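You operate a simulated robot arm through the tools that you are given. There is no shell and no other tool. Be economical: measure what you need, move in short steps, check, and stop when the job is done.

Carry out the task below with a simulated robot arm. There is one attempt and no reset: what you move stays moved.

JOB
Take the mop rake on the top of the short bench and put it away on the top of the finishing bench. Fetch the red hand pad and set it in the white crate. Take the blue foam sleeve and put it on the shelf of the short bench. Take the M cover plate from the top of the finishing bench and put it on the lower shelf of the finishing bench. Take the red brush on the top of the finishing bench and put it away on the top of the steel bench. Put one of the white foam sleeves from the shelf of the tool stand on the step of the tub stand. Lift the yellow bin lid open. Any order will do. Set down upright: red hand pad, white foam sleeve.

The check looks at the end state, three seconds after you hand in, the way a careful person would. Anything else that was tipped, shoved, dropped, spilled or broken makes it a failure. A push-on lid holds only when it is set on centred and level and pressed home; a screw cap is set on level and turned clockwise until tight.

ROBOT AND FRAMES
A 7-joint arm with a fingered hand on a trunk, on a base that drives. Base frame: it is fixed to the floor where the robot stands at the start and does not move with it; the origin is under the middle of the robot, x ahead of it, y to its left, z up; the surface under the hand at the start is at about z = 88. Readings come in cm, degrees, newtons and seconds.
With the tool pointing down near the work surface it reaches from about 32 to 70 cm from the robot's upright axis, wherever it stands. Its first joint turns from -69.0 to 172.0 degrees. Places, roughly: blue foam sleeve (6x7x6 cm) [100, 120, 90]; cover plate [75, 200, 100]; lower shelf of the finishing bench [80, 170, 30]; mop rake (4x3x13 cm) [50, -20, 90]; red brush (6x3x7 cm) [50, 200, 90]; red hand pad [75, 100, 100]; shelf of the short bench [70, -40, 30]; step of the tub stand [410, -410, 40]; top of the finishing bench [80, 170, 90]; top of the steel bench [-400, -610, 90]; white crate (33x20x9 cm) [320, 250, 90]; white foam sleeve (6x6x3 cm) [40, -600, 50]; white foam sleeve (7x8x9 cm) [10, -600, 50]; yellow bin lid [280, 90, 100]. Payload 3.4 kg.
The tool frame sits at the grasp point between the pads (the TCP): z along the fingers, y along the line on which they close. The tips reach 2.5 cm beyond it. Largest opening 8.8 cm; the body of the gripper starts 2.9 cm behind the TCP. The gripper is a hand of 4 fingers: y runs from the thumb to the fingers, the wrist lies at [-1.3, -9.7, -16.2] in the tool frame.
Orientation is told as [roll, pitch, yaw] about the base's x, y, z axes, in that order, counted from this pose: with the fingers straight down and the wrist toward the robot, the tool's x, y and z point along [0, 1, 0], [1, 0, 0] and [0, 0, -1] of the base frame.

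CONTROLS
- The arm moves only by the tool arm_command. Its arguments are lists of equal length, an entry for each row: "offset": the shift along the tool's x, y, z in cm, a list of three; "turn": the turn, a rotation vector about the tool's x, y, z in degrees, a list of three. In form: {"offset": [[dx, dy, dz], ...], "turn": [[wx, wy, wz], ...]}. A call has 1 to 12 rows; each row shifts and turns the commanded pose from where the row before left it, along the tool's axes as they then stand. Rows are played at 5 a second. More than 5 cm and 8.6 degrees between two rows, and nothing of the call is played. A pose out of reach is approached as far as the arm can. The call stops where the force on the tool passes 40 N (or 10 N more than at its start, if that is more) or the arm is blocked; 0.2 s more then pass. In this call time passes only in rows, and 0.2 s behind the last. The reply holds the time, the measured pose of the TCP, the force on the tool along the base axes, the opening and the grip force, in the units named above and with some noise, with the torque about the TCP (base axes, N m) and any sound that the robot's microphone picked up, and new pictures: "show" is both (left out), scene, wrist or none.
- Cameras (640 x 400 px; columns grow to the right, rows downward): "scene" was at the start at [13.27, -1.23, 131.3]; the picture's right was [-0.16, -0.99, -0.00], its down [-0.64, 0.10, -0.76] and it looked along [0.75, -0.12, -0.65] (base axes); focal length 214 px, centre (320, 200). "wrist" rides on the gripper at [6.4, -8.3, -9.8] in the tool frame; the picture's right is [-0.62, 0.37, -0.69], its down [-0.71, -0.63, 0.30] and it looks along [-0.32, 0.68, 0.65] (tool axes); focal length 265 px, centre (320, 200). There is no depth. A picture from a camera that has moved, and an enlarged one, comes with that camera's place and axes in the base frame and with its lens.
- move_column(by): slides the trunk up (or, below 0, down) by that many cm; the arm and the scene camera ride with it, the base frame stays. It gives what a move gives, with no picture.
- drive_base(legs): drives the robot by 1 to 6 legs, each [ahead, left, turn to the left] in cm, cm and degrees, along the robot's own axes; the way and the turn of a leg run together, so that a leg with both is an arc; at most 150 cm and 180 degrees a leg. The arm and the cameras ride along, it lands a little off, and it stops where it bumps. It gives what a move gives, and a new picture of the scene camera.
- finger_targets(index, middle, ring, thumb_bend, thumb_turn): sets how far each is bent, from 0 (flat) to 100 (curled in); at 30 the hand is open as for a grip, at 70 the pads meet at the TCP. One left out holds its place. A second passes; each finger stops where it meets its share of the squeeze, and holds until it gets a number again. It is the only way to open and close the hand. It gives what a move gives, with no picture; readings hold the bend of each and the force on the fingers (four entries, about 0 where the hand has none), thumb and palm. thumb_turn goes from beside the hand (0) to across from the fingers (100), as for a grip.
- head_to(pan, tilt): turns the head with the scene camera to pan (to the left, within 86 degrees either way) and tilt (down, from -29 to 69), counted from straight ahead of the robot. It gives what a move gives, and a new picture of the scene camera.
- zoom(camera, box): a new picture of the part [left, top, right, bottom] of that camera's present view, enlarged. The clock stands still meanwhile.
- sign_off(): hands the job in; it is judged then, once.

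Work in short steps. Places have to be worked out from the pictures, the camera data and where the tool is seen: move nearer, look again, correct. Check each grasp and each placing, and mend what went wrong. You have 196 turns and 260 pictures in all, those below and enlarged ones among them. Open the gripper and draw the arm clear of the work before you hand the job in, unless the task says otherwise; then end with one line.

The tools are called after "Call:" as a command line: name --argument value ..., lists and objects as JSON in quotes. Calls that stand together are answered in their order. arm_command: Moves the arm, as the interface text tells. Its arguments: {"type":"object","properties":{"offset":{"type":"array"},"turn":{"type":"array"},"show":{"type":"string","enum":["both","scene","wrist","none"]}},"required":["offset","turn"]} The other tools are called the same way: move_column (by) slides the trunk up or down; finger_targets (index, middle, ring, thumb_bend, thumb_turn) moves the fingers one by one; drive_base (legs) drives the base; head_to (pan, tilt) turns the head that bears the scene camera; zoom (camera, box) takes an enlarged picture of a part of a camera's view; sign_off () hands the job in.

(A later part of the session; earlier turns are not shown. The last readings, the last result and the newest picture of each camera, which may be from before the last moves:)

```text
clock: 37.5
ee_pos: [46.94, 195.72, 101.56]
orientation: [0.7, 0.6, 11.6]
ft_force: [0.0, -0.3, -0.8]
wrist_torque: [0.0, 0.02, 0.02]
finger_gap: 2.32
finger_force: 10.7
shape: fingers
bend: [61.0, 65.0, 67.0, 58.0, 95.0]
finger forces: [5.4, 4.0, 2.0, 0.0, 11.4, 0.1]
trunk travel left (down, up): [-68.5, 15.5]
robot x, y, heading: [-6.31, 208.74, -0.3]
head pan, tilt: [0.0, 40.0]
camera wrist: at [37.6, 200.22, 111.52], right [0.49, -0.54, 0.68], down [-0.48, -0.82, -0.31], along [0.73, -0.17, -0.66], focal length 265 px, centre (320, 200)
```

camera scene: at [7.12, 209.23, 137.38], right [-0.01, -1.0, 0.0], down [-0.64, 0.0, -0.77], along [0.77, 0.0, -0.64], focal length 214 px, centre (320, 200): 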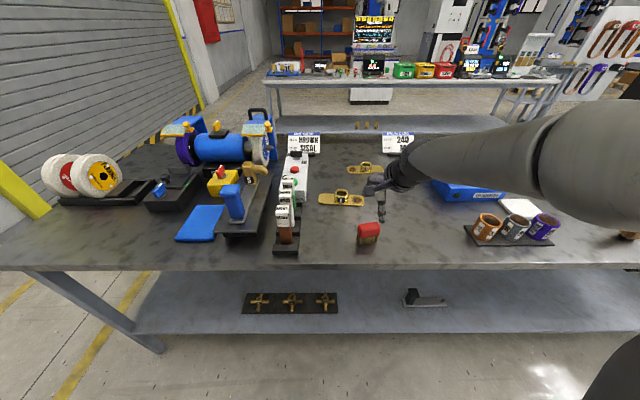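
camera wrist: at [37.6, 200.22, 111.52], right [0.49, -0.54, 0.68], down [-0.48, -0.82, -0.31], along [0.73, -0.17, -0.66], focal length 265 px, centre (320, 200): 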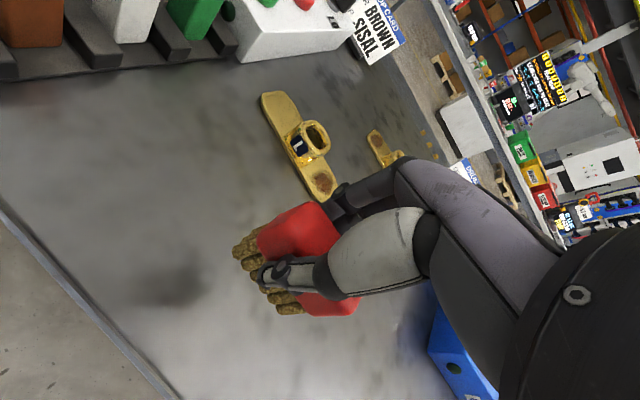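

Brush is held. I raise the trunk and look to the sides for the way to the steel bench.

Call:
move_column --by 10

Call:
head_to --pan 86 --tilt 25

Call:
drive_base --legs '[[0, 0, 60]]'

```text
clock: 38.9
ee_pos: [47.06, 195.79, 111.46]
orientation: [0.6, 0.6, 11.7]
ft_force: [0.8, -0.4, -0.6]
wrist_torque: [0.01, -0.02, -0.03]
finger_gap: 2.32
finger_force: 12.0
shape: fingers
bend: [61.0, 65.0, 67.0, 58.0, 95.0]
finger forces: [5.5, 4.0, 2.0, 0.0, 11.5, 0.0]
trunk travel left (down, up): [-78.5, 5.5]
robot x, y, heading: [-6.41, 208.89, -0.2]
head pan, tilt: [0.0, 40.0]
```

```text
clock: 40.5
ee_pos: [47.02, 195.81, 111.43]
orientation: [0.7, 0.6, 11.5]
ft_force: [-0.8, -0.7, -0.7]
wrist_torque: [0.03, -0.03, 0.03]
finger_gap: 2.31
finger_force: 11.0
shape: fingers
bend: [61.0, 65.0, 67.0, 58.0, 95.0]
finger forces: [5.4, 4.0, 2.1, 0.0, 11.4, 0.1]
trunk travel left (down, up): [-78.5, 5.5]
robot x, y, heading: [-6.52, 208.92, -0.4]
head pan, tilt: [85.9, 25.0]
camera scene: at [-0.69, 218.46, 149.72], right [1.0, -0.08, 0.0], down [-0.03, -0.42, -0.91], along [0.07, 0.9, -0.42], focal length 214 px, centre (320, 200)
```

scene: 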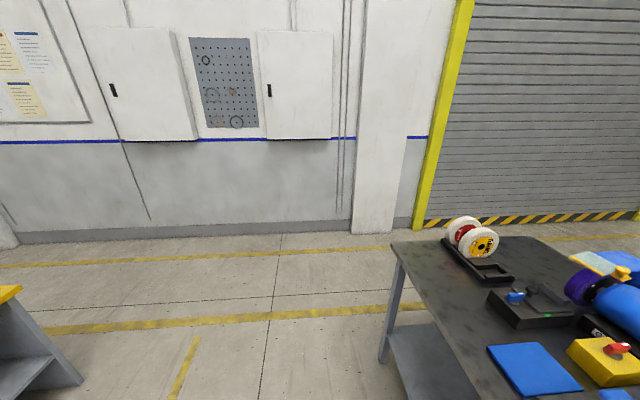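

```text
clock: 43.5
ee_pos: [31.91, 248.84, 111.46]
orientation: [0.6, 0.5, 71.8]
ft_force: [0.4, 0.2, -0.7]
wrist_torque: [-0.03, 0.03, -0.01]
finger_gap: 2.27
finger_force: 11.2
shape: fingers
bend: [61.0, 65.0, 67.0, 58.0, 95.0]
finger forces: [5.3, 3.9, 1.9, 0.1, 11.0, 0.0]
trunk travel left (down, up): [-78.5, 5.5]
robot x, y, heading: [-6.17, 208.96, 60.0]
head pan, tilt: [85.9, 25.0]
camera scene: at [-11.51, 218.84, 149.72], right [0.56, 0.83, 0.0], down [0.35, -0.24, -0.91], along [-0.75, 0.51, -0.42], focal length 214 px, centre (320, 200)
```

scene: 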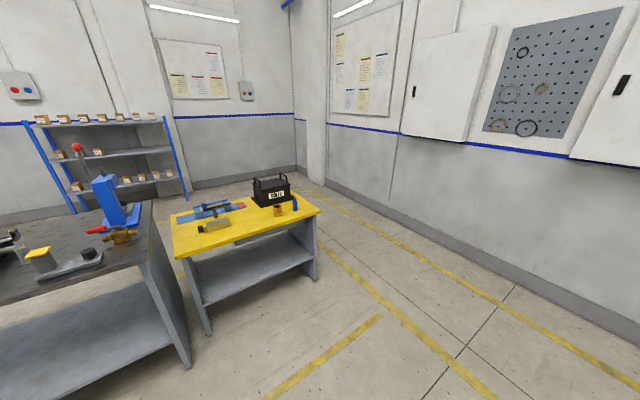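

There's open floor behind. I turn further to see the rest.

Call:
drive_base --legs '[[0, 0, 60]]'

Call:
drive_base --legs '[[0, 0, 60]]'

```text
clock: 46.6
ee_pos: [-21.76, 262.05, 111.4]
orientation: [0.8, 0.6, 132.0]
ft_force: [-0.4, -0.3, -1.2]
wrist_torque: [0.0, 0.0, -0.03]
finger_gap: 2.27
finger_force: 10.7
shape: fingers
bend: [62.0, 65.0, 67.0, 58.0, 95.0]
finger forces: [5.1, 3.8, 1.8, 0.1, 10.9, 0.1]
trunk travel left (down, up): [-78.5, 5.5]
robot x, y, heading: [-6.29, 209.12, 120.4]
head pan, tilt: [85.9, 25.0]
camera scene: at [-17.21, 209.62, 149.72], right [-0.44, 0.9, 0.0], down [0.38, 0.19, -0.91], along [-0.81, -0.4, -0.42], focal length 214 px, centre (320, 200)
```

scene: 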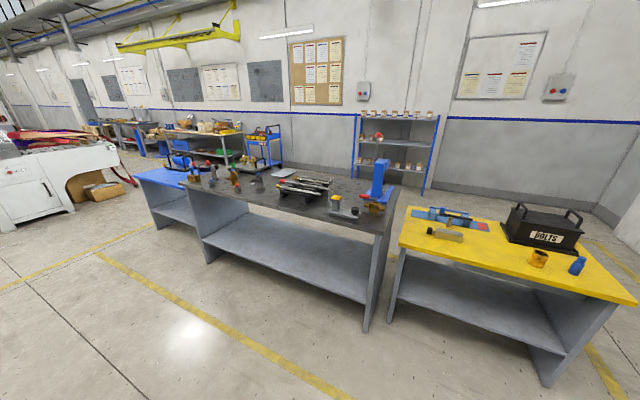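

```text
clock: 49.6
ee_pos: [-59.83, 222.1, 111.45]
orientation: [0.6, 0.5, -167.8]
ft_force: [-0.2, 0.4, -0.7]
wrist_torque: [-0.01, 0.0, 0.02]
finger_gap: 2.25
finger_force: 10.4
shape: fingers
bend: [62.0, 65.0, 67.0, 59.0, 95.0]
finger forces: [5.2, 3.7, 1.8, 0.1, 10.4, 0.0]
trunk travel left (down, up): [-78.5, 5.5]
robot x, y, heading: [-6.49, 209.2, -179.8]
head pan, tilt: [85.9, 25.0]
camera scene: at [-12.05, 200.1, 149.72], right [-1.0, 0.07, 0.0], down [0.03, 0.42, -0.91], along [-0.06, -0.9, -0.42], focal length 214 px, centre (320, 200)
```

scene: 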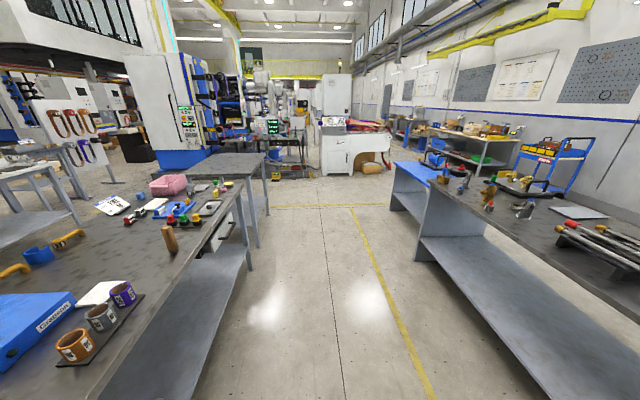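

A wide aisle leads along -y. I turn to face it, shift towards its middle, and drive on.

Call:
drive_base --legs '[[0, 0, 90], [0, -34, 0], [150, 0, 0], [120, 0, 0]]'

Call:
head_to --pan -10 --tilt 15

```text
clock: 68.5
ee_pos: [-42.82, -115.58, 111.49]
orientation: [0.8, 0.6, -76.5]
ft_force: [0.6, -0.3, -0.3]
wrist_torque: [0.0, -0.01, -0.03]
finger_gap: 2.21
finger_force: 10.1
shape: fingers
bend: [62.0, 66.0, 67.0, 59.0, 95.0]
finger forces: [5.1, 3.6, 1.6, 0.0, 10.2, 0.0]
trunk travel left (down, up): [-78.5, 5.5]
robot x, y, heading: [-30.55, -61.82, -88.6]
head pan, tilt: [85.9, 25.0]
camera scene: at [-21.88, -67.1, 149.72], right [-0.04, -1.0, 0.0], down [-0.42, 0.02, -0.91], along [0.91, -0.04, -0.42], focal length 214 px, centre (320, 200)
```

scene: 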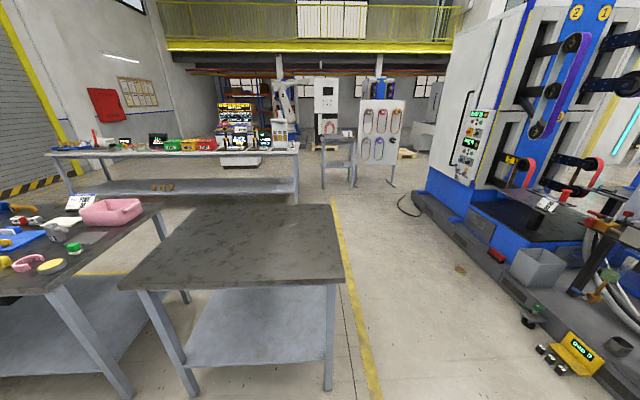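

```text
clock: 70.2
ee_pos: [-42.79, -115.59, 111.48]
orientation: [0.7, 0.6, -76.4]
ft_force: [-0.1, 0.0, -1.1]
wrist_torque: [0.02, -0.01, -0.02]
finger_gap: 2.2
finger_force: 10.0
shape: fingers
bend: [62.0, 66.0, 67.0, 59.0, 95.0]
finger forces: [5.2, 3.6, 1.6, 0.0, 10.1, 0.0]
trunk travel left (down, up): [-78.5, 5.5]
robot x, y, heading: [-30.84, -62.08, -88.4]
head pan, tilt: [-10.0, 15.0]
camera scene: at [-32.44, -75.94, 151.34], right [-0.99, 0.15, 0.0], down [0.04, 0.26, -0.97], along [-0.14, -0.96, -0.26], focal length 214 px, centre (320, 200)
```

scene: 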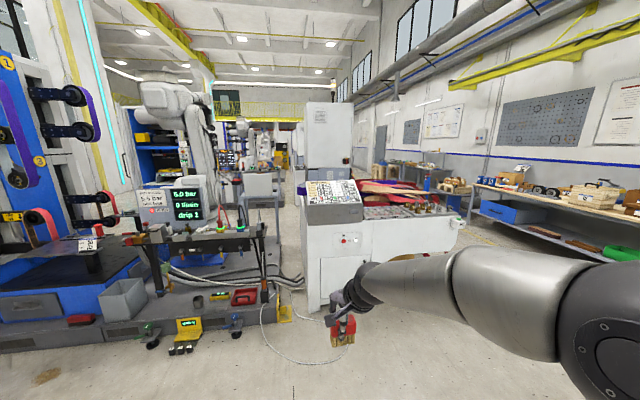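

A white machine stands ahead around y=-250. I look right and left for passages.

Call:
head_to --pan -45 --tilt 20

Call:
head_to --pan 45 --tilt 15

```text
clock: 71.2
ee_pos: [-42.68, -115.53, 111.53]
orientation: [0.7, 0.6, -76.6]
ft_force: [-0.1, 0.2, -1.0]
wrist_torque: [-0.03, 0.0, 0.0]
finger_gap: 2.2
finger_force: 10.4
shape: fingers
bend: [62.0, 66.0, 67.0, 59.0, 95.0]
finger forces: [5.1, 3.5, 1.6, 0.0, 10.2, 0.0]
trunk travel left (down, up): [-78.5, 5.5]
robot x, y, heading: [-31.17, -62.13, -88.5]
head pan, tilt: [-45.0, 20.0]
camera scene: at [-37.48, -73.48, 150.53], right [-0.73, 0.69, 0.0], down [0.23, 0.25, -0.94], along [-0.64, -0.68, -0.34], focal length 214 px, centre (320, 200)
```

scene: 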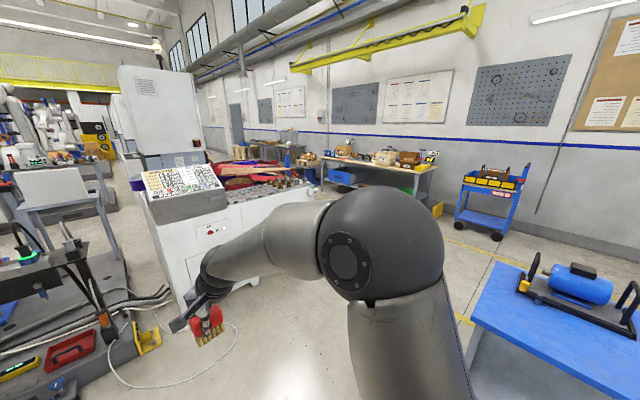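

```text
clock: 72.8
ee_pos: [-42.8, -115.67, 111.36]
orientation: [0.7, 0.6, -76.5]
ft_force: [-0.2, -0.5, -0.7]
wrist_torque: [0.02, -0.01, -0.04]
finger_gap: 2.19
finger_force: 10.2
shape: fingers
bend: [62.0, 66.0, 67.0, 59.0, 95.0]
finger forces: [5.1, 3.4, 1.7, 0.1, 10.1, 0.0]
trunk travel left (down, up): [-78.5, 5.5]
robot x, y, heading: [-30.94, -61.96, -88.3]
head pan, tilt: [45.0, 15.0]
camera scene: at [-24.31, -73.12, 151.34], right [-0.69, -0.73, 0.0], down [-0.19, 0.18, -0.97], along [0.7, -0.66, -0.26], focal length 214 px, centre (320, 200)
```

scene: 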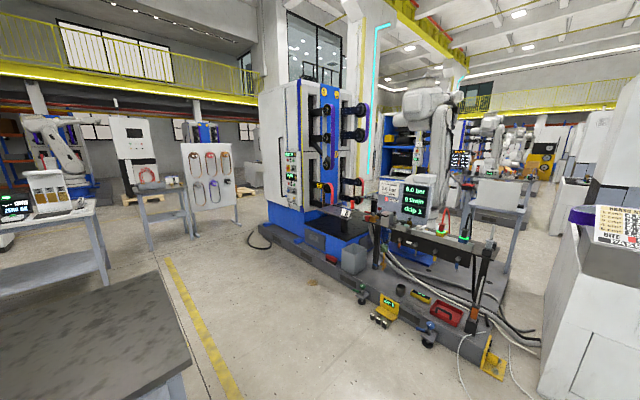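

The machine's end is near x=-200 and beyond it there's open floor. I go to y=-140, turn right to face -x, and advance.

Call:
drive_base --legs '[[76, 0, 0], [0, 0, -91.5], [130, 0, 0]]'

Call:
head_to --pan 50 --tilt 20

```text
clock: 87.0
ee_pos: [-212.32, -121.17, 111.55]
orientation: [0.7, 0.6, -168.8]
ft_force: [0.0, -0.2, -0.5]
wrist_torque: [0.04, 0.03, 0.03]
finger_gap: 2.14
finger_force: 9.7
shape: fingers
bend: [62.0, 66.0, 67.0, 59.0, 95.0]
finger forces: [4.9, 3.3, 1.5, 0.0, 9.7, 0.0]
trunk travel left (down, up): [-78.5, 5.5]
robot x, y, heading: [-159.29, -135.34, 179.3]
head pan, tilt: [45.0, 15.0]
camera scene: at [-171.03, -141.37, 151.34], right [-0.7, 0.72, 0.0], down [0.19, 0.18, -0.97], along [-0.69, -0.67, -0.26], focal length 214 px, centre (320, 200)
```

scene: 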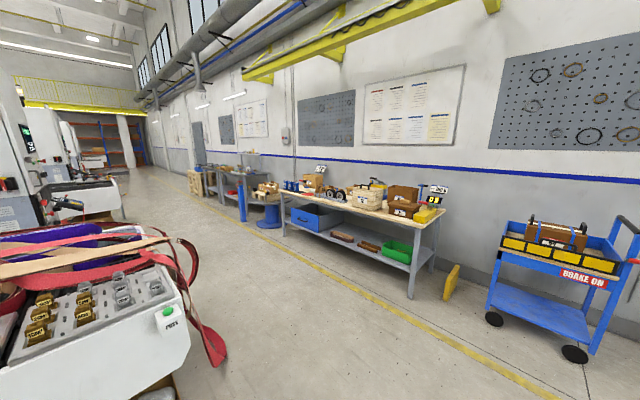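

```text
clock: 87.6
ee_pos: [-212.32, -121.14, 111.4]
orientation: [0.6, 0.6, -168.9]
ft_force: [0.3, 0.3, -1.3]
wrist_torque: [0.02, -0.03, -0.04]
finger_gap: 2.15
finger_force: 10.2
shape: fingers
bend: [62.0, 66.0, 67.0, 59.0, 95.0]
finger forces: [4.8, 3.4, 1.5, 0.0, 9.8, 0.0]
trunk travel left (down, up): [-78.5, 5.5]
robot x, y, heading: [-158.79, -135.17, 179.4]
head pan, tilt: [50.0, 20.0]
camera scene: at [-170.42, -141.9, 150.53], right [-0.76, 0.65, 0.0], down [0.22, 0.26, -0.94], along [-0.61, -0.71, -0.34], focal length 214 px, centre (320, 200)
```

scene: 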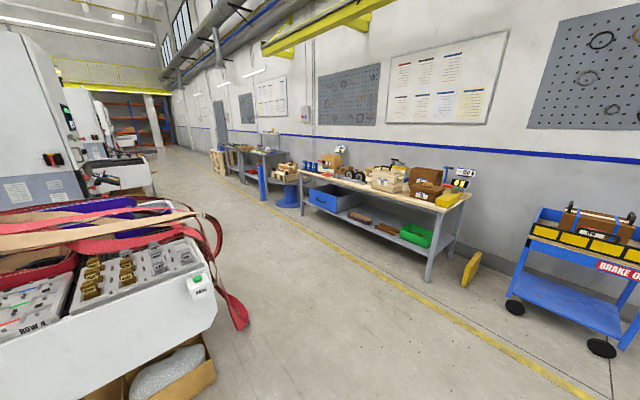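

A corridor at x≈-285 leads along -y. I drive there, turn left and go on.

Call:
drive_base --legs '[[126, 0, 0], [0, 0, 90.6], [150, 0, 0], [120, 0, 0]]'

Call:
head_to --pan -20 --tilt 20

```text
clock: 110.5
ee_pos: [-309.26, -454.3, 111.41]
orientation: [0.7, 0.6, -80.2]
ft_force: [0.0, 0.4, -0.4]
wrist_torque: [0.01, -0.02, 0.01]
finger_gap: 2.13
finger_force: 9.2
shape: fingers
bend: [62.0, 66.0, 68.0, 60.0, 95.0]
finger forces: [4.8, 3.1, 1.3, 0.1, 9.3, 0.0]
trunk travel left (down, up): [-78.5, 5.5]
robot x, y, heading: [-294.05, -401.42, -92.2]
head pan, tilt: [50.0, 20.0]
camera scene: at [-287.48, -412.58, 150.52], right [-0.67, -0.74, 0.0], down [-0.25, 0.23, -0.94], along [0.7, -0.63, -0.34], focal length 214 px, centre (320, 200)
```

scene: 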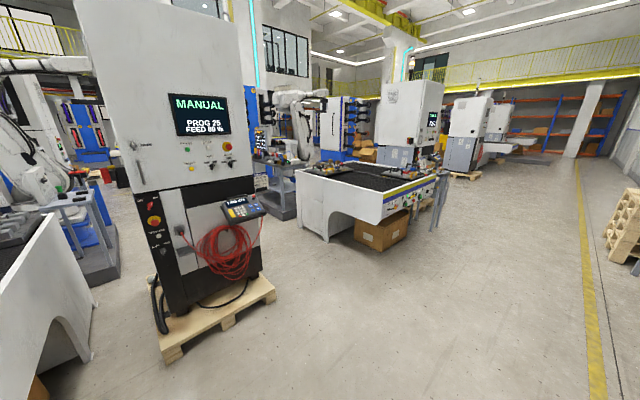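

```text
clock: 111.9
ee_pos: [-309.19, -454.27, 111.29]
orientation: [0.8, 0.5, -80.2]
ft_force: [0.5, 0.7, -1.0]
wrist_torque: [0.01, 0.0, 0.01]
finger_gap: 2.15
finger_force: 9.4
shape: fingers
bend: [62.0, 66.0, 68.0, 60.0, 95.0]
finger forces: [4.7, 3.1, 1.3, 0.0, 9.3, 0.1]
trunk travel left (down, up): [-78.5, 5.5]
robot x, y, heading: [-293.89, -401.49, -92.3]
head pan, tilt: [-20.0, 20.0]
camera scene: at [-297.88, -414.95, 150.52], right [-0.93, 0.38, 0.0], down [0.13, 0.32, -0.94], along [-0.35, -0.87, -0.34], focal length 214 px, centre (320, 200)
```

scene: 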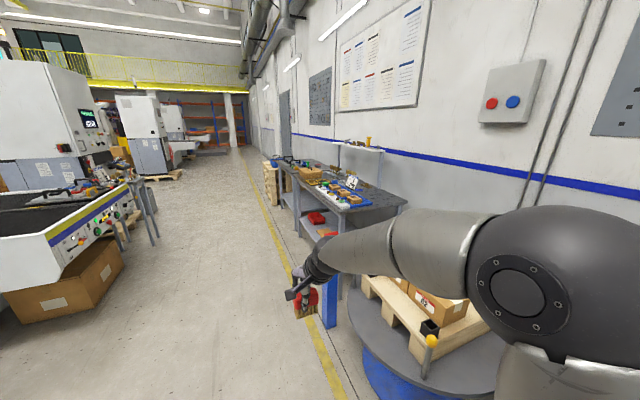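

The steel bench's front edge runs at x≈-370, y from -540 to -720. I tighten the grip, drive beside it, and turn to face it.

Call:
finger_targets --index 74 --middle 74 --ring 74 --thumb_bend 74

Call:
drive_base --legs '[[120, 0, 0], [70, 0, 0], [0, 0, -88]]'

Call:
head_to --pan 0 --tilt 35

```text
clock: 112.9
ee_pos: [-309.32, -454.39, 111.44]
orientation: [0.6, 0.6, -80.3]
ft_force: [-0.2, -1.1, -0.6]
wrist_torque: [0.02, -0.01, 0.0]
finger_gap: 2.09
finger_force: 17.6
shape: fingers
bend: [71.0, 66.0, 73.0, 58.0, 93.0]
finger forces: [8.2, 5.8, 3.2, 0.1, 17.2, 0.1]
trunk travel left (down, up): [-78.5, 5.5]
robot x, y, heading: [-294.15, -401.46, -92.1]
head pan, tilt: [-20.0, 20.0]
```

```text
clock: 126.2
ee_pos: [-355.27, -577.57, 111.37]
orientation: [0.7, 0.6, -168.3]
ft_force: [-0.2, -0.1, -1.5]
wrist_torque: [0.0, 0.0, -0.01]
finger_gap: 2.06
finger_force: 16.7
shape: fingers
bend: [72.0, 72.0, 73.0, 58.0, 93.0]
finger forces: [8.4, 5.3, 3.0, 0.0, 16.7, 0.0]
trunk travel left (down, up): [-78.5, 5.5]
robot x, y, heading: [-301.83, -590.95, 179.7]
head pan, tilt: [-20.0, 20.0]
camera scene: at [-315.73, -587.67, 150.52], right [0.35, 0.94, 0.0], down [0.32, -0.12, -0.94], along [-0.88, 0.33, -0.34], focal length 214 px, centre (320, 200)
```

scene: 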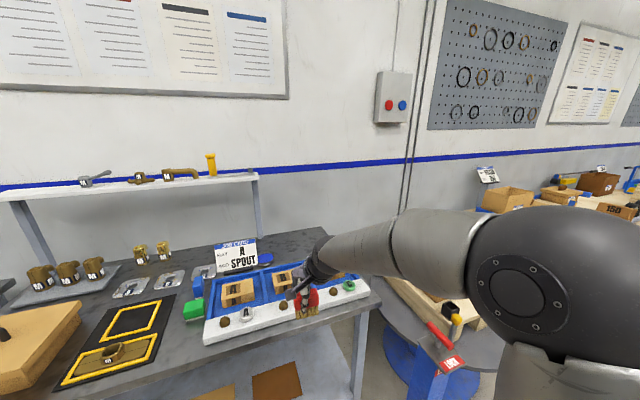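

```text
clock: 127.0
ee_pos: [-355.31, -577.64, 111.45]
orientation: [0.7, 0.6, -168.3]
ft_force: [-0.1, 0.2, -1.3]
wrist_torque: [0.01, 0.02, 0.04]
finger_gap: 2.03
finger_force: 17.0
shape: fingers
bend: [72.0, 72.0, 73.0, 58.0, 93.0]
finger forces: [8.2, 5.4, 3.0, 0.1, 16.8, 0.0]
trunk travel left (down, up): [-78.5, 5.5]
robot x, y, heading: [-301.71, -591.07, 179.6]
head pan, tilt: [0.0, 35.0]
camera scene: at [-315.81, -590.84, 148.14], right [0.01, 1.0, 0.0], down [0.57, 0.0, -0.82], along [-0.82, 0.0, -0.57], focal length 214 px, centre (320, 200)
```

scene: 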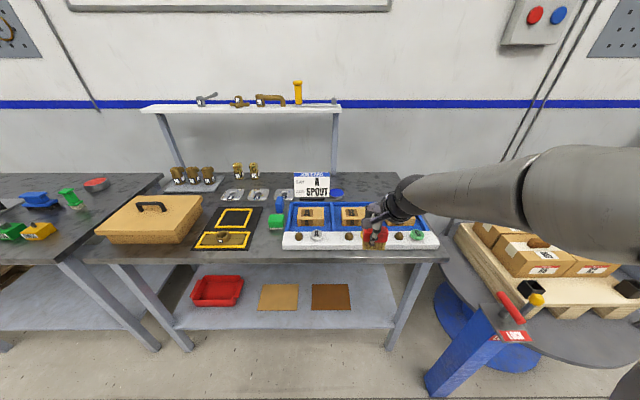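

This is the steel bench (centre about (-400,-608)). I enlarge it to choose a free spot.

Call:
zoom --camera "scene" --box '[90, 150, 450, 270]'

```text
1.78 times, centred on (270, 210) of scene
camera zoom: at [-315.81, -590.84, 148.14], right [0.01, 1.0, 0.0], down [0.57, 0.0, -0.82], along [-0.82, 0.0, -0.57], focal length 381 px, centre (409, 182)
```

zoom: 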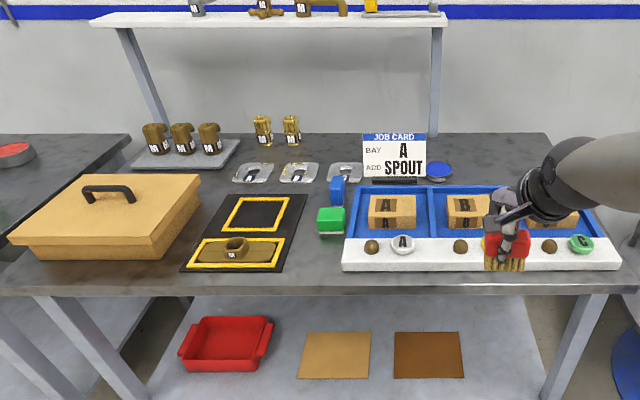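

Free gap: around (-374,-611), between the black mat and the white tray. I drive the base to bring the brush above it.

Call:
drive_base --legs '[[0, 33.4, 0.4], [16, 0, 0]]'

Call:
arm_command --offset '[[0, 0, 0], [0, 0, 0]]' --turn '[[0, 0, 6], [0, 0, 6]]' --show "both"

```text
clock: 130.2
ee_pos: [-371.26, -611.29, 111.4]
orientation: [0.7, 0.6, -168.0]
ft_force: [-0.9, 0.3, -0.7]
wrist_torque: [-0.02, 0.01, 0.03]
finger_gap: 2.07
finger_force: 16.9
shape: fingers
bend: [72.0, 72.0, 73.0, 58.0, 93.0]
finger forces: [8.3, 5.4, 3.0, 0.0, 16.6, 0.0]
trunk travel left (down, up): [-78.5, 5.5]
robot x, y, heading: [-318.01, -624.61, -179.5]
head pan, tilt: [0.0, 35.0]
camera scene: at [-331.86, -624.24, 148.14], right [0.0, 1.0, 0.0], down [0.57, 0.0, -0.82], along [-0.82, 0.0, -0.57], focal length 214 px, centre (320, 200)
```

scene: 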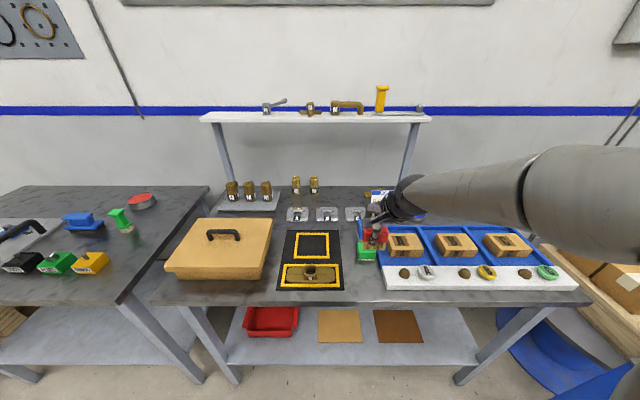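

```text
clock: 130.8
ee_pos: [-371.48, -611.53, 111.43]
orientation: [0.4, 0.9, 180.1]
ft_force: [0.3, -0.1, -1.4]
wrist_torque: [-0.03, 0.01, -0.01]
finger_gap: 2.04
finger_force: 16.9
shape: fingers
bend: [72.0, 72.0, 73.0, 58.0, 93.0]
finger forces: [8.3, 5.4, 3.0, 0.0, 16.6, 0.0]
trunk travel left (down, up): [-78.5, 5.5]
robot x, y, heading: [-317.95, -624.37, -179.9]
head pan, tilt: [0.0, 35.0]
camera scene: at [-331.9, -624.32, 148.13], right [0.0, 1.0, 0.0], down [0.57, 0.0, -0.82], along [-0.82, 0.0, -0.57], focal length 214 px, centre (320, 200)
camera wrist: at [-363.2, -617.85, 121.46], right [-0.38, 0.63, 0.68], down [0.63, 0.71, -0.3], along [-0.67, 0.32, -0.67], focal length 265 px, centre (320, 200)
```

scene: 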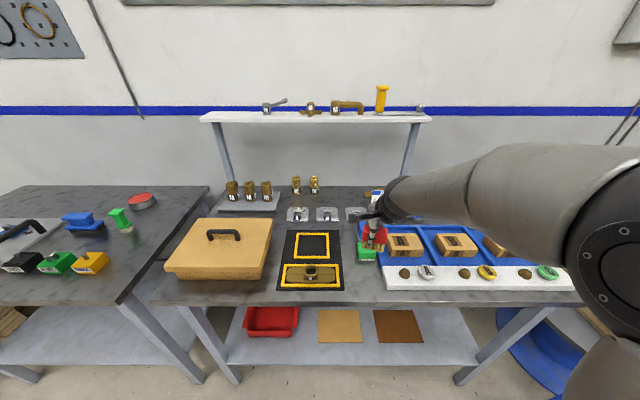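
wrist: 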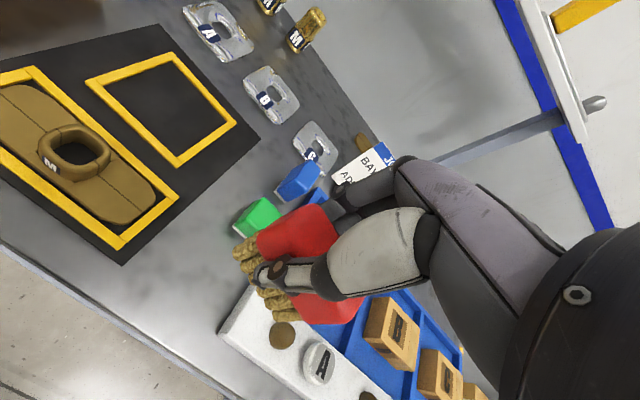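

The brush is over the gap; the green block is close at x≈-380, so I'll open only part way. Lowering.

Call:
move_column --by -10

Call:
arm_command --offset '[[0, 1, 2.5], [0, 0, 2.5], [0, 0, 1.5]]' --turn '[[0, 0, 0], [0, 0, 0], [0, 0, 0]]' --show "both"

```text
clock: 132.1
ee_pos: [-371.35, -611.29, 101.51]
orientation: [0.6, 0.6, -180.1]
ft_force: [0.7, -0.1, -0.9]
wrist_torque: [0.02, 0.01, 0.01]
finger_gap: 2.07
finger_force: 16.0
shape: fingers
bend: [72.0, 72.0, 73.0, 58.0, 93.0]
finger forces: [8.3, 5.4, 2.9, 0.1, 16.7, 0.0]
trunk travel left (down, up): [-68.5, 15.5]
robot x, y, heading: [-318.04, -624.22, -179.9]
head pan, tilt: [0.0, 35.0]
```

```text
clock: 132.9
ee_pos: [-372.21, -611.3, 94.94]
orientation: [0.5, 0.7, -180.1]
ft_force: [-0.4, -0.2, -0.9]
wrist_torque: [-0.02, 0.0, -0.02]
finger_gap: 2.04
finger_force: 16.5
shape: fingers
bend: [72.0, 72.0, 73.0, 58.0, 93.0]
finger forces: [8.4, 5.5, 3.0, 0.0, 16.7, 0.0]
trunk travel left (down, up): [-68.5, 15.5]
robot x, y, heading: [-317.75, -624.37, -180.0]
head pan, tilt: [0.0, 35.0]
camera scene: at [-331.89, -624.23, 138.13], right [0.0, 1.0, 0.0], down [0.57, 0.0, -0.82], along [-0.82, 0.0, -0.57], focal length 214 px, centre (320, 200)
camera wrist: at [-364.05, -617.79, 104.95], right [-0.38, 0.63, 0.68], down [0.63, 0.71, -0.3], along [-0.68, 0.32, -0.67], focal length 265 px, centre (320, 200)
```

scene: 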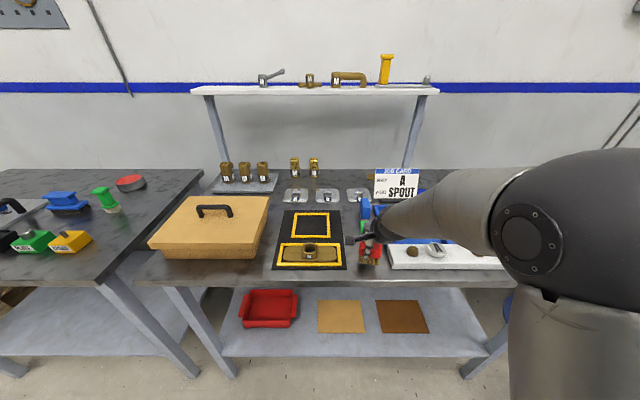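
wrist: 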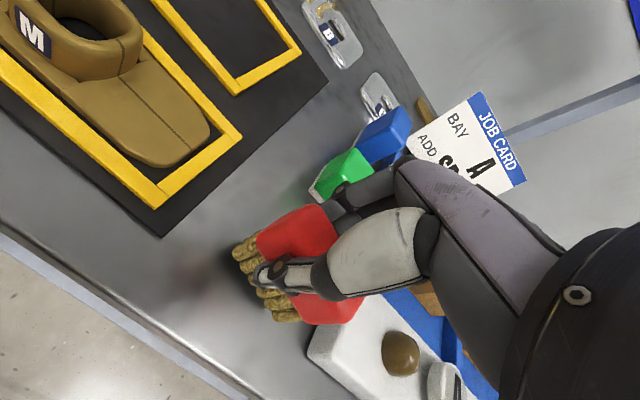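

Clear of mat, tray and block. I creep down to contact.

Call:
arm_command --offset '[[0, 0, 0.6], [0, 0, 0.4], [0, 0, 0.2], [0, 0, 0.2], [0, 0, 0.2]]' --turn '[[0, 0, 0], [0, 0, 0], [0, 0, 0], [0, 0, 0], [0, 0, 0]]' --show "none"

```text
clock: 134.1
ee_pos: [-372.18, -611.38, 93.28]
orientation: [0.6, 0.8, -180.0]
ft_force: [0.7, 0.7, 0.3]
wrist_torque: [0.01, 0.0, 0.03]
finger_gap: 2.06
finger_force: 16.9
shape: fingers
bend: [72.0, 72.0, 73.0, 58.0, 93.0]
finger forces: [8.5, 5.4, 3.1, 0.0, 16.8, 0.0]
trunk travel left (down, up): [-68.5, 15.5]
robot x, y, heading: [-317.94, -624.47, -179.8]
head pan, tilt: [0.0, 35.0]
```

Call:
arm_command --offset '[[0, 0, 0.2], [0, 0, 0.2], [0, 0, 0.2], [0, 0, 0.2]]' --turn '[[0, 0, 0], [0, 0, 0], [0, 0, 0], [0, 0, 0]]' --show "wrist"

```text
clock: 135.1
ee_pos: [-372.25, -611.36, 93.0]
orientation: [0.5, 0.2, -180.0]
ft_force: [-5.6, 4.3, 25.6]
wrist_torque: [0.08, 0.1, 0.04]
finger_gap: 2.04
finger_force: 21.8
shape: fingers
bend: [73.0, 72.0, 73.0, 59.0, 93.0]
finger forces: [12.0, 8.0, 5.0, 0.0, 17.6, 0.0]
trunk travel left (down, up): [-68.5, 15.5]
robot x, y, heading: [-317.87, -624.48, -179.8]
head pan, tilt: [0.0, 35.0]
camera wrist: at [-363.94, -617.83, 102.84], right [-0.37, 0.63, 0.69], down [0.63, 0.71, -0.31], along [-0.68, 0.32, -0.66], focal length 265 px, centre (320, 200)
```

wrist: 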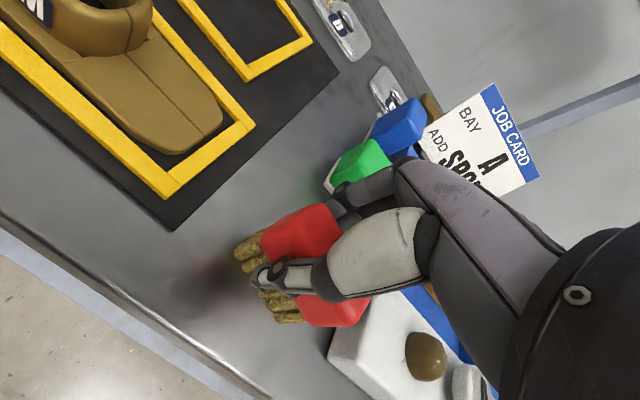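

Standing on the bench. I relieve the press slightly and open part way, then rise.

Call:
arm_command --offset '[[0, 0, -0.2]]' --turn '[[0, 0, 0]]' --show "none"

Call:
finger_targets --index 48 --middle 48 --ring 48 --thumb_bend 40

Call:
arm_command --offset '[[0, 0, -1.5], [0, 0, -3], [0, 0, -3], [0, 0, -3], [0, 0, -3]]' --turn '[[0, 0, 0], [0, 0, 0], [0, 0, 0], [0, 0, 0], [0, 0, 0]]' --show "both"

```text
clock: 135.5
ee_pos: [-371.99, -611.5, 92.75]
orientation: [0.4, 0.8, -179.9]
ft_force: [-2.6, 1.0, 14.9]
wrist_torque: [-0.04, 0.12, 0.01]
finger_gap: 2.04
finger_force: 19.1
shape: fingers
bend: [73.0, 72.0, 73.0, 59.0, 93.0]
finger forces: [11.9, 5.5, 3.3, 0.0, 17.7, 0.0]
trunk travel left (down, up): [-68.5, 15.5]
robot x, y, heading: [-318.02, -624.16, -180.1]
head pan, tilt: [0.0, 35.0]
```

```text
clock: 136.5
ee_pos: [-372.26, -611.57, 92.79]
orientation: [0.4, 0.8, -180.0]
ft_force: [-1.2, -0.2, -0.8]
wrist_torque: [-0.01, -0.04, 0.0]
finger_gap: 5.44
finger_force: 0.3
shape: fingers
bend: [48.0, 48.0, 48.0, 40.0, 97.0]
finger forces: [0.1, 0.0, 0.0, 0.1, 0.2, 0.0]
trunk travel left (down, up): [-68.5, 15.5]
robot x, y, heading: [-317.63, -624.1, -179.8]
head pan, tilt: [0.0, 35.0]
```

```text
clock: 137.7
ee_pos: [-372.37, -611.23, 106.29]
orientation: [0.5, 0.7, -180.0]
ft_force: [-0.1, -0.3, 0.1]
wrist_torque: [-0.02, -0.02, 0.0]
finger_gap: 5.45
finger_force: 0.0
shape: fingers
bend: [48.0, 48.0, 48.0, 40.0, 97.0]
finger forces: [0.0, 0.0, 0.0, 0.0, 0.1, 0.1]
trunk travel left (down, up): [-68.5, 15.5]
robot x, y, heading: [-318.31, -624.44, -180.1]
head pan, tilt: [0.0, 35.0]
camera scene: at [-331.77, -624.24, 138.14], right [0.0, 1.0, 0.0], down [0.57, 0.0, -0.82], along [-0.82, 0.0, -0.57], focal length 214 px, centre (320, 200)
camera wrist: at [-364.17, -617.73, 116.27], right [-0.38, 0.63, 0.68], down [0.63, 0.71, -0.3], along [-0.68, 0.32, -0.67], focal length 265 px, centre (320, 200)
```

scene: 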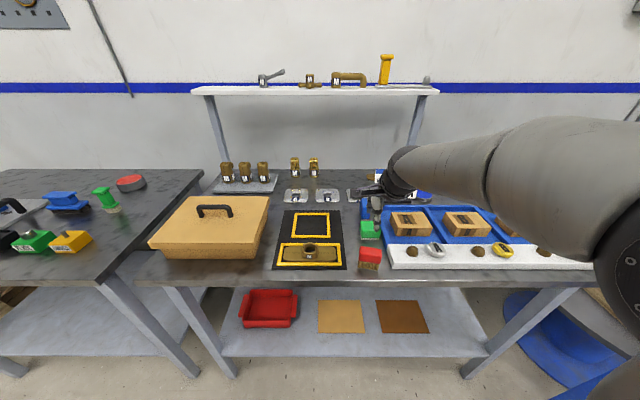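
wrist: 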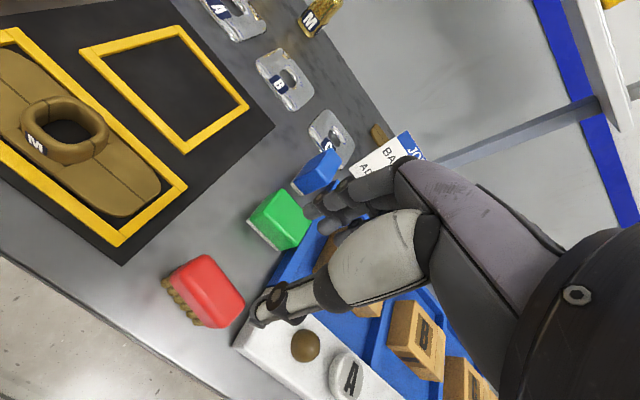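

The brush stands well. I back away, turn round to face +x, and look for the tool stand near (40,-600).

Call:
drive_base --legs '[[-45, 0, 0], [0, 0, 180]]'

Call:
head_to --pan 0 --tilt 12

```text
clock: 147.8
ee_pos: [-217.91, -636.23, 106.23]
orientation: [0.5, 0.7, 1.2]
ft_force: [0.1, -0.8, 0.7]
wrist_torque: [0.02, -0.01, 0.01]
finger_gap: 5.42
finger_force: 0.1
shape: fingers
bend: [48.0, 48.0, 48.0, 40.0, 97.0]
finger forces: [0.0, 0.1, 0.1, 0.1, 0.1, 0.0]
trunk travel left (down, up): [-68.5, 15.5]
robot x, y, heading: [-273.07, -624.42, 1.1]
head pan, tilt: [0.0, 35.0]
camera scene: at [-258.93, -623.82, 138.14], right [0.02, -1.0, 0.0], down [-0.57, -0.01, -0.82], along [0.82, 0.02, -0.57], focal length 214 px, centre (320, 200)
```

scene: 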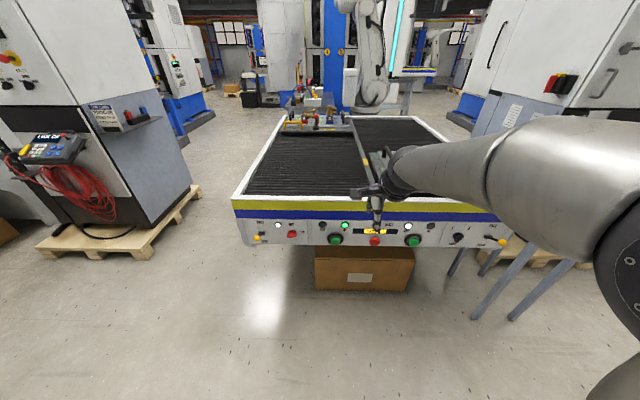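

```text
clock: 148.7
ee_pos: [-217.7, -636.32, 105.95]
orientation: [0.5, 0.7, 1.2]
ft_force: [0.5, -0.1, 0.4]
wrist_torque: [0.0, 0.0, 0.0]
finger_gap: 5.47
finger_force: 0.1
shape: fingers
bend: [48.0, 48.0, 48.0, 40.0, 97.0]
finger forces: [0.0, 0.1, 0.0, 0.1, 0.1, 0.0]
trunk travel left (down, up): [-68.5, 15.5]
robot x, y, heading: [-272.93, -624.36, 1.2]
head pan, tilt: [0.0, 12.0]
camera scene: at [-258.42, -623.82, 141.82], right [0.02, -1.0, 0.0], down [-0.21, 0.0, -0.98], along [0.98, 0.02, -0.21], focal length 214 px, centre (320, 200)
```

scene: 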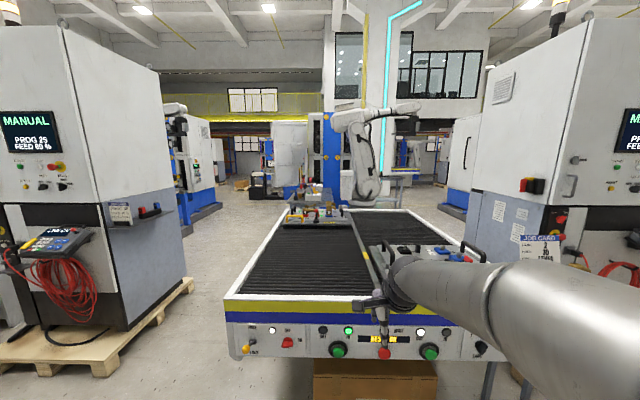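

The table ahead spans x -172…-10, y≥-660…-580; beyond it a small stand. I zoom in on it.

Call:
zoom --camera "scene" --box '[240, 150, 440, 275]'

Call:
zoom --camera "scene" --box '[120, 150, 360, 300]'

```text
3.20 times, centred on (340, 212) of scene
camera zoom: at [-258.42, -623.82, 141.82], right [0.02, -1.0, 0.0], down [-0.21, 0.0, -0.98], along [0.98, 0.02, -0.21], focal length 686 px, centre (256, 160)
```

zoom: 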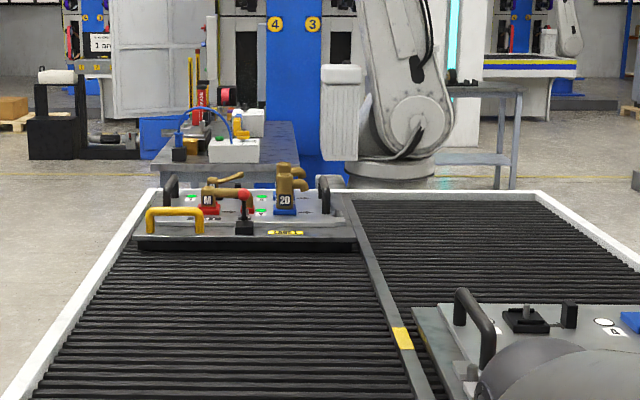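

```text
2.67 times, centred on (240, 225) of scene
camera zoom: at [-258.42, -623.82, 141.82], right [0.02, -1.0, 0.0], down [-0.21, 0.0, -0.98], along [0.98, 0.02, -0.21], focal length 572 px, centre (533, 133)
```

zoom: 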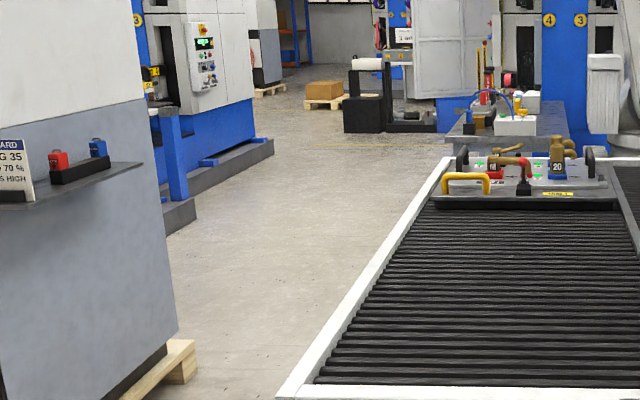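

The stand is behind the table; the passage on its left (y≈-538) is about 80 cm wide. I raise the hand, shift left and go ahead.

Call:
move_column --by 12

Call:
drive_base --legs '[[0, 84, 0], [0, 0, -1.2], [90, 0, 0]]'

```text
clock: 150.2
ee_pos: [-217.92, -636.15, 118.04]
orientation: [0.5, 0.7, 1.2]
ft_force: [-0.1, -0.3, -0.2]
wrist_torque: [-0.01, 0.03, 0.01]
finger_gap: 5.43
finger_force: 0.1
shape: fingers
bend: [48.0, 48.0, 48.0, 40.0, 97.0]
finger forces: [0.0, 0.0, 0.1, 0.0, 0.0, 0.0]
trunk travel left (down, up): [-80.5, 3.5]
robot x, y, heading: [-272.43, -624.36, 1.4]
head pan, tilt: [0.0, 12.0]
```

```text
clock: 159.4
ee_pos: [-129.83, -552.94, 118.19]
orientation: [0.4, 0.6, -0.2]
ft_force: [0.2, -0.5, 0.4]
wrist_torque: [0.04, 0.03, 0.02]
finger_gap: 5.44
finger_force: 0.1
shape: fingers
bend: [48.0, 48.0, 48.0, 40.0, 97.0]
finger forces: [0.0, 0.0, 0.0, 0.0, 0.0, 0.1]
trunk travel left (down, up): [-80.5, 3.5]
robot x, y, heading: [-184.27, -539.32, -0.2]
head pan, tilt: [0.0, 12.0]
camera scene: at [-169.89, -539.56, 153.83], right [0.0, -1.0, 0.0], down [-0.21, 0.0, -0.98], along [0.98, 0.0, -0.21], focal length 214 px, centre (320, 200)
```

scene: 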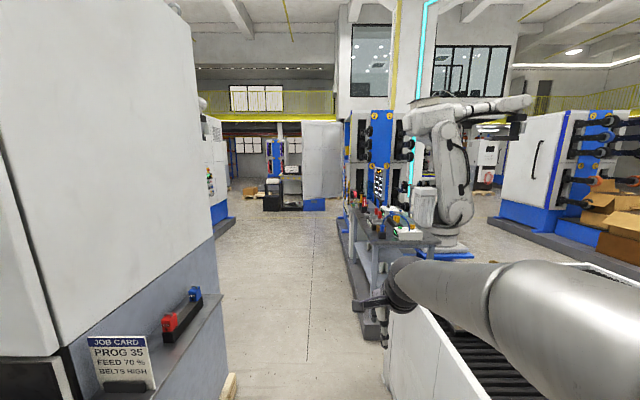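

The passage is clear. I go on until the stand is near, then look at it.

Call:
drive_base --legs '[[130, 0, 0]]'

Call:
head_to --pan -25 --tilt 35

```text
clock: 166.0
ee_pos: [1.76, -551.29, 118.17]
orientation: [0.5, 0.8, 0.7]
ft_force: [-0.1, -0.8, 0.0]
wrist_torque: [0.0, 0.02, 0.0]
finger_gap: 5.46
finger_force: 0.1
shape: fingers
bend: [48.0, 48.0, 48.0, 40.0, 97.0]
finger forces: [0.0, 0.1, 0.0, 0.0, 0.1, 0.0]
trunk travel left (down, up): [-80.5, 3.5]
robot x, y, heading: [-53.05, -539.09, 0.9]
head pan, tilt: [0.0, 12.0]
camera scene: at [-38.69, -538.64, 153.83], right [0.01, -1.0, 0.0], down [-0.21, 0.0, -0.98], along [0.98, 0.01, -0.21], focal length 214 px, centre (320, 200)
```

scene: 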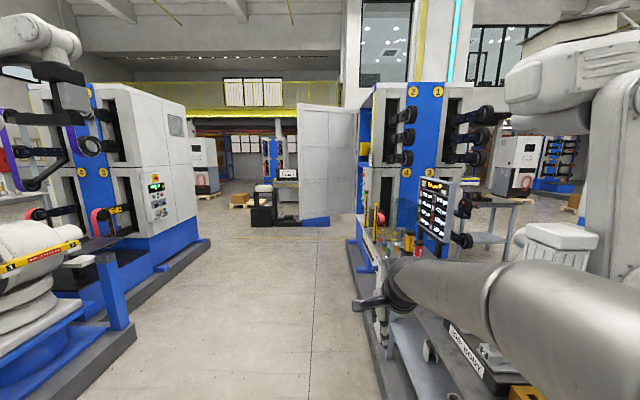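

```text
clock: 166.9
ee_pos: [1.71, -551.47, 118.12]
orientation: [0.5, 0.6, 0.7]
ft_force: [0.5, 0.8, -1.4]
wrist_torque: [0.01, 0.0, 0.0]
finger_gap: 5.45
finger_force: 0.0
shape: fingers
bend: [48.0, 48.0, 48.0, 40.0, 97.0]
finger forces: [0.0, 0.0, 0.0, 0.0, 0.0, 0.0]
trunk travel left (down, up): [-80.5, 3.5]
robot x, y, heading: [-52.97, -538.97, 0.8]
head pan, tilt: [-25.0, 35.0]
camera scene: at [-39.99, -542.37, 150.15], right [-0.41, -0.91, 0.0], down [-0.52, 0.23, -0.82], along [0.75, -0.34, -0.57], focal length 214 px, centre (320, 200)
```

scene: 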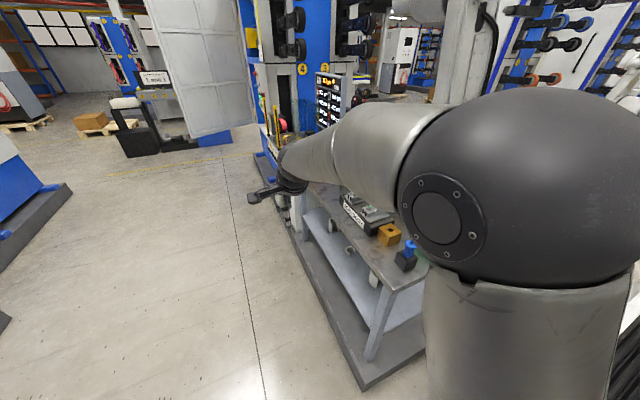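

The arm hides part of it; I enlarge the stand.

Call:
zoom --camera "scene" --box '[270, 170, 450, 330]'

```text
2.50 times, centred on (360, 250) of scene
camera zoom: at [-39.99, -542.37, 150.15], right [-0.41, -0.91, 0.0], down [-0.52, 0.23, -0.82], along [0.75, -0.34, -0.57], focal length 536 px, centre (220, 75)
```

zoom: 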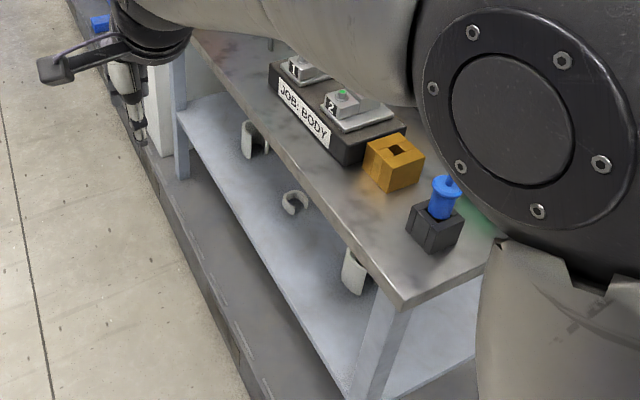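

Three white sleeves lie along the shelf edge at y≈-597 (x≈13, 35, 59). I drive abreast of the middle one, well back, and turn to face the stand.

Call:
drive_base --legs '[[40, 35, 0], [60, 0, 0], [0, 0, -90.8]]'

Call:
move_column --by -40

Call:
head_to --pan 0 --tilt 30

```text
clock: 176.8
ee_pos: [33.35, -557.18, 118.2]
orientation: [0.5, 0.6, -90.5]
ft_force: [-0.8, 0.2, 0.8]
wrist_torque: [0.01, 0.01, -0.01]
finger_gap: 5.42
finger_force: 0.1
shape: fingers
bend: [48.0, 48.0, 48.0, 40.0, 97.0]
finger forces: [0.1, 0.1, 0.0, 0.1, 0.0, 0.0]
trunk travel left (down, up): [-80.5, 3.5]
robot x, y, heading: [47.08, -502.9, -90.5]
head pan, tilt: [-25.0, 35.0]
camera scene: at [43.0, -515.62, 150.14], right [-0.9, 0.43, 0.0], down [0.25, 0.52, -0.82], along [-0.35, -0.74, -0.57], focal length 214 px, centre (320, 200)
```

scene: 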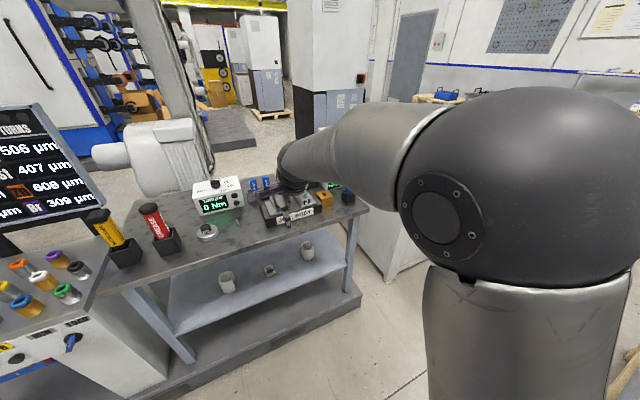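

```text
clock: 180.7
ee_pos: [33.28, -557.23, 78.1]
orientation: [0.6, 0.8, -90.4]
ft_force: [0.4, 0.3, -0.4]
wrist_torque: [0.0, -0.02, -0.01]
finger_gap: 5.44
finger_force: 0.1
shape: fingers
bend: [48.0, 48.0, 48.0, 40.0, 97.0]
finger forces: [0.0, 0.0, 0.0, 0.1, 0.0, 0.1]
trunk travel left (down, up): [-40.5, 43.5]
robot x, y, heading: [47.2, -502.41, -90.1]
head pan, tilt: [-25.0, 35.0]
```

```text
clock: 181.6
ee_pos: [33.54, -557.33, 78.28]
orientation: [0.5, 0.6, -90.4]
ft_force: [-1.4, 0.7, 0.1]
wrist_torque: [0.0, 0.03, 0.01]
finger_gap: 5.45
finger_force: 0.0
shape: fingers
bend: [48.0, 48.0, 48.0, 40.0, 97.0]
finger forces: [0.1, 0.0, 0.0, 0.1, 0.0, 0.1]
trunk travel left (down, up): [-40.5, 43.5]
robot x, y, heading: [46.85, -503.0, -90.4]
head pan, tilt: [0.0, 30.0]
camera scene: at [46.71, -516.71, 110.92], right [-1.0, 0.01, 0.0], down [0.0, 0.5, -0.87], along [-0.01, -0.87, -0.5], focal length 214 px, centre (320, 200)
```

scene: 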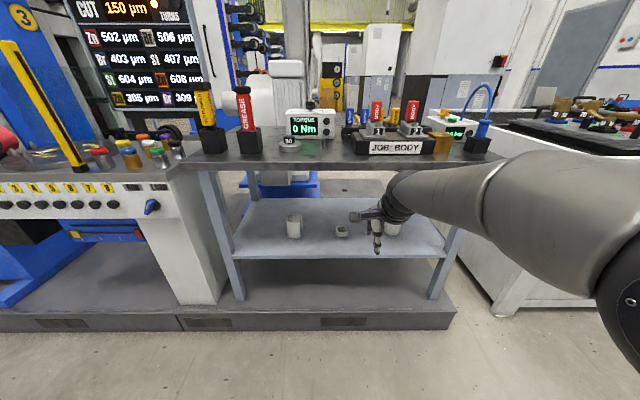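

Shelf is at z≈45–49, open about 40 cm up. I enlarge the sleeves.

Call:
zoom --camera "scene" --box '[260, 190, 420, 290]'

Call:
arm_command --offset '[[0, 0, 0]]' --turn '[[0, 0, 0]]' --show "wrist"

```text
4.00 times, centred on (340, 240) of scene
camera zoom: at [46.71, -516.71, 110.92], right [-1.0, 0.01, 0.0], down [0.0, 0.5, -0.87], along [-0.01, -0.87, -0.5], focal length 858 px, centre (240, 40)
```

zoom: 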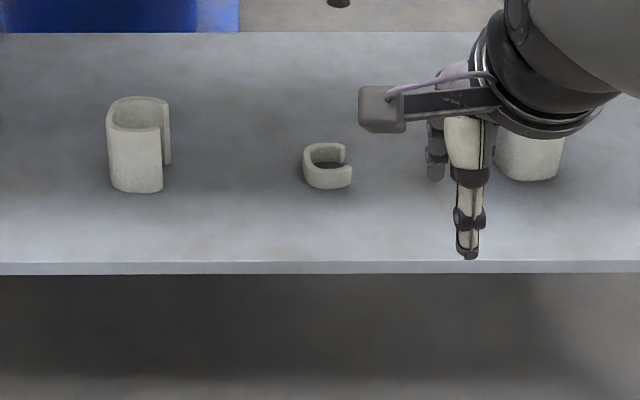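

```text
clock: 182.0
ee_pos: [33.58, -557.26, 78.19]
orientation: [0.5, 0.6, -90.5]
ft_force: [-0.7, -0.2, -0.2]
wrist_torque: [0.01, -0.01, 0.0]
finger_gap: 5.44
finger_force: 0.0
shape: fingers
bend: [48.0, 48.0, 48.0, 40.0, 97.0]
finger forces: [0.0, 0.0, 0.1, 0.0, 0.0, 0.0]
trunk travel left (down, up): [-40.5, 43.5]
robot x, y, heading: [47.01, -502.83, -90.4]
head pan, tilt: [0.0, 30.0]
camera wrist: at [39.82, -549.13, 88.22], right [-0.63, -0.37, 0.68], down [-0.71, 0.64, -0.3], along [-0.32, -0.67, -0.67], focal length 265 px, centre (320, 200)
```

wrist: 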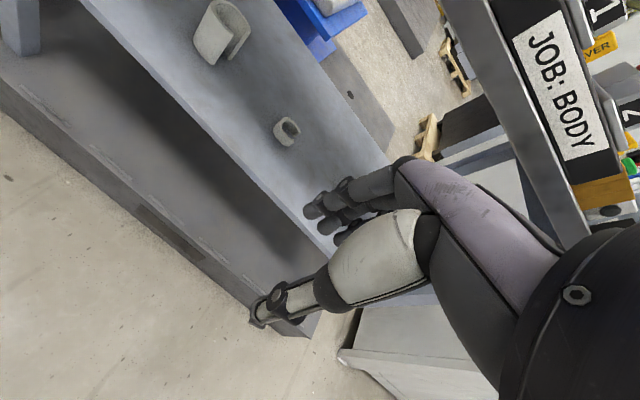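

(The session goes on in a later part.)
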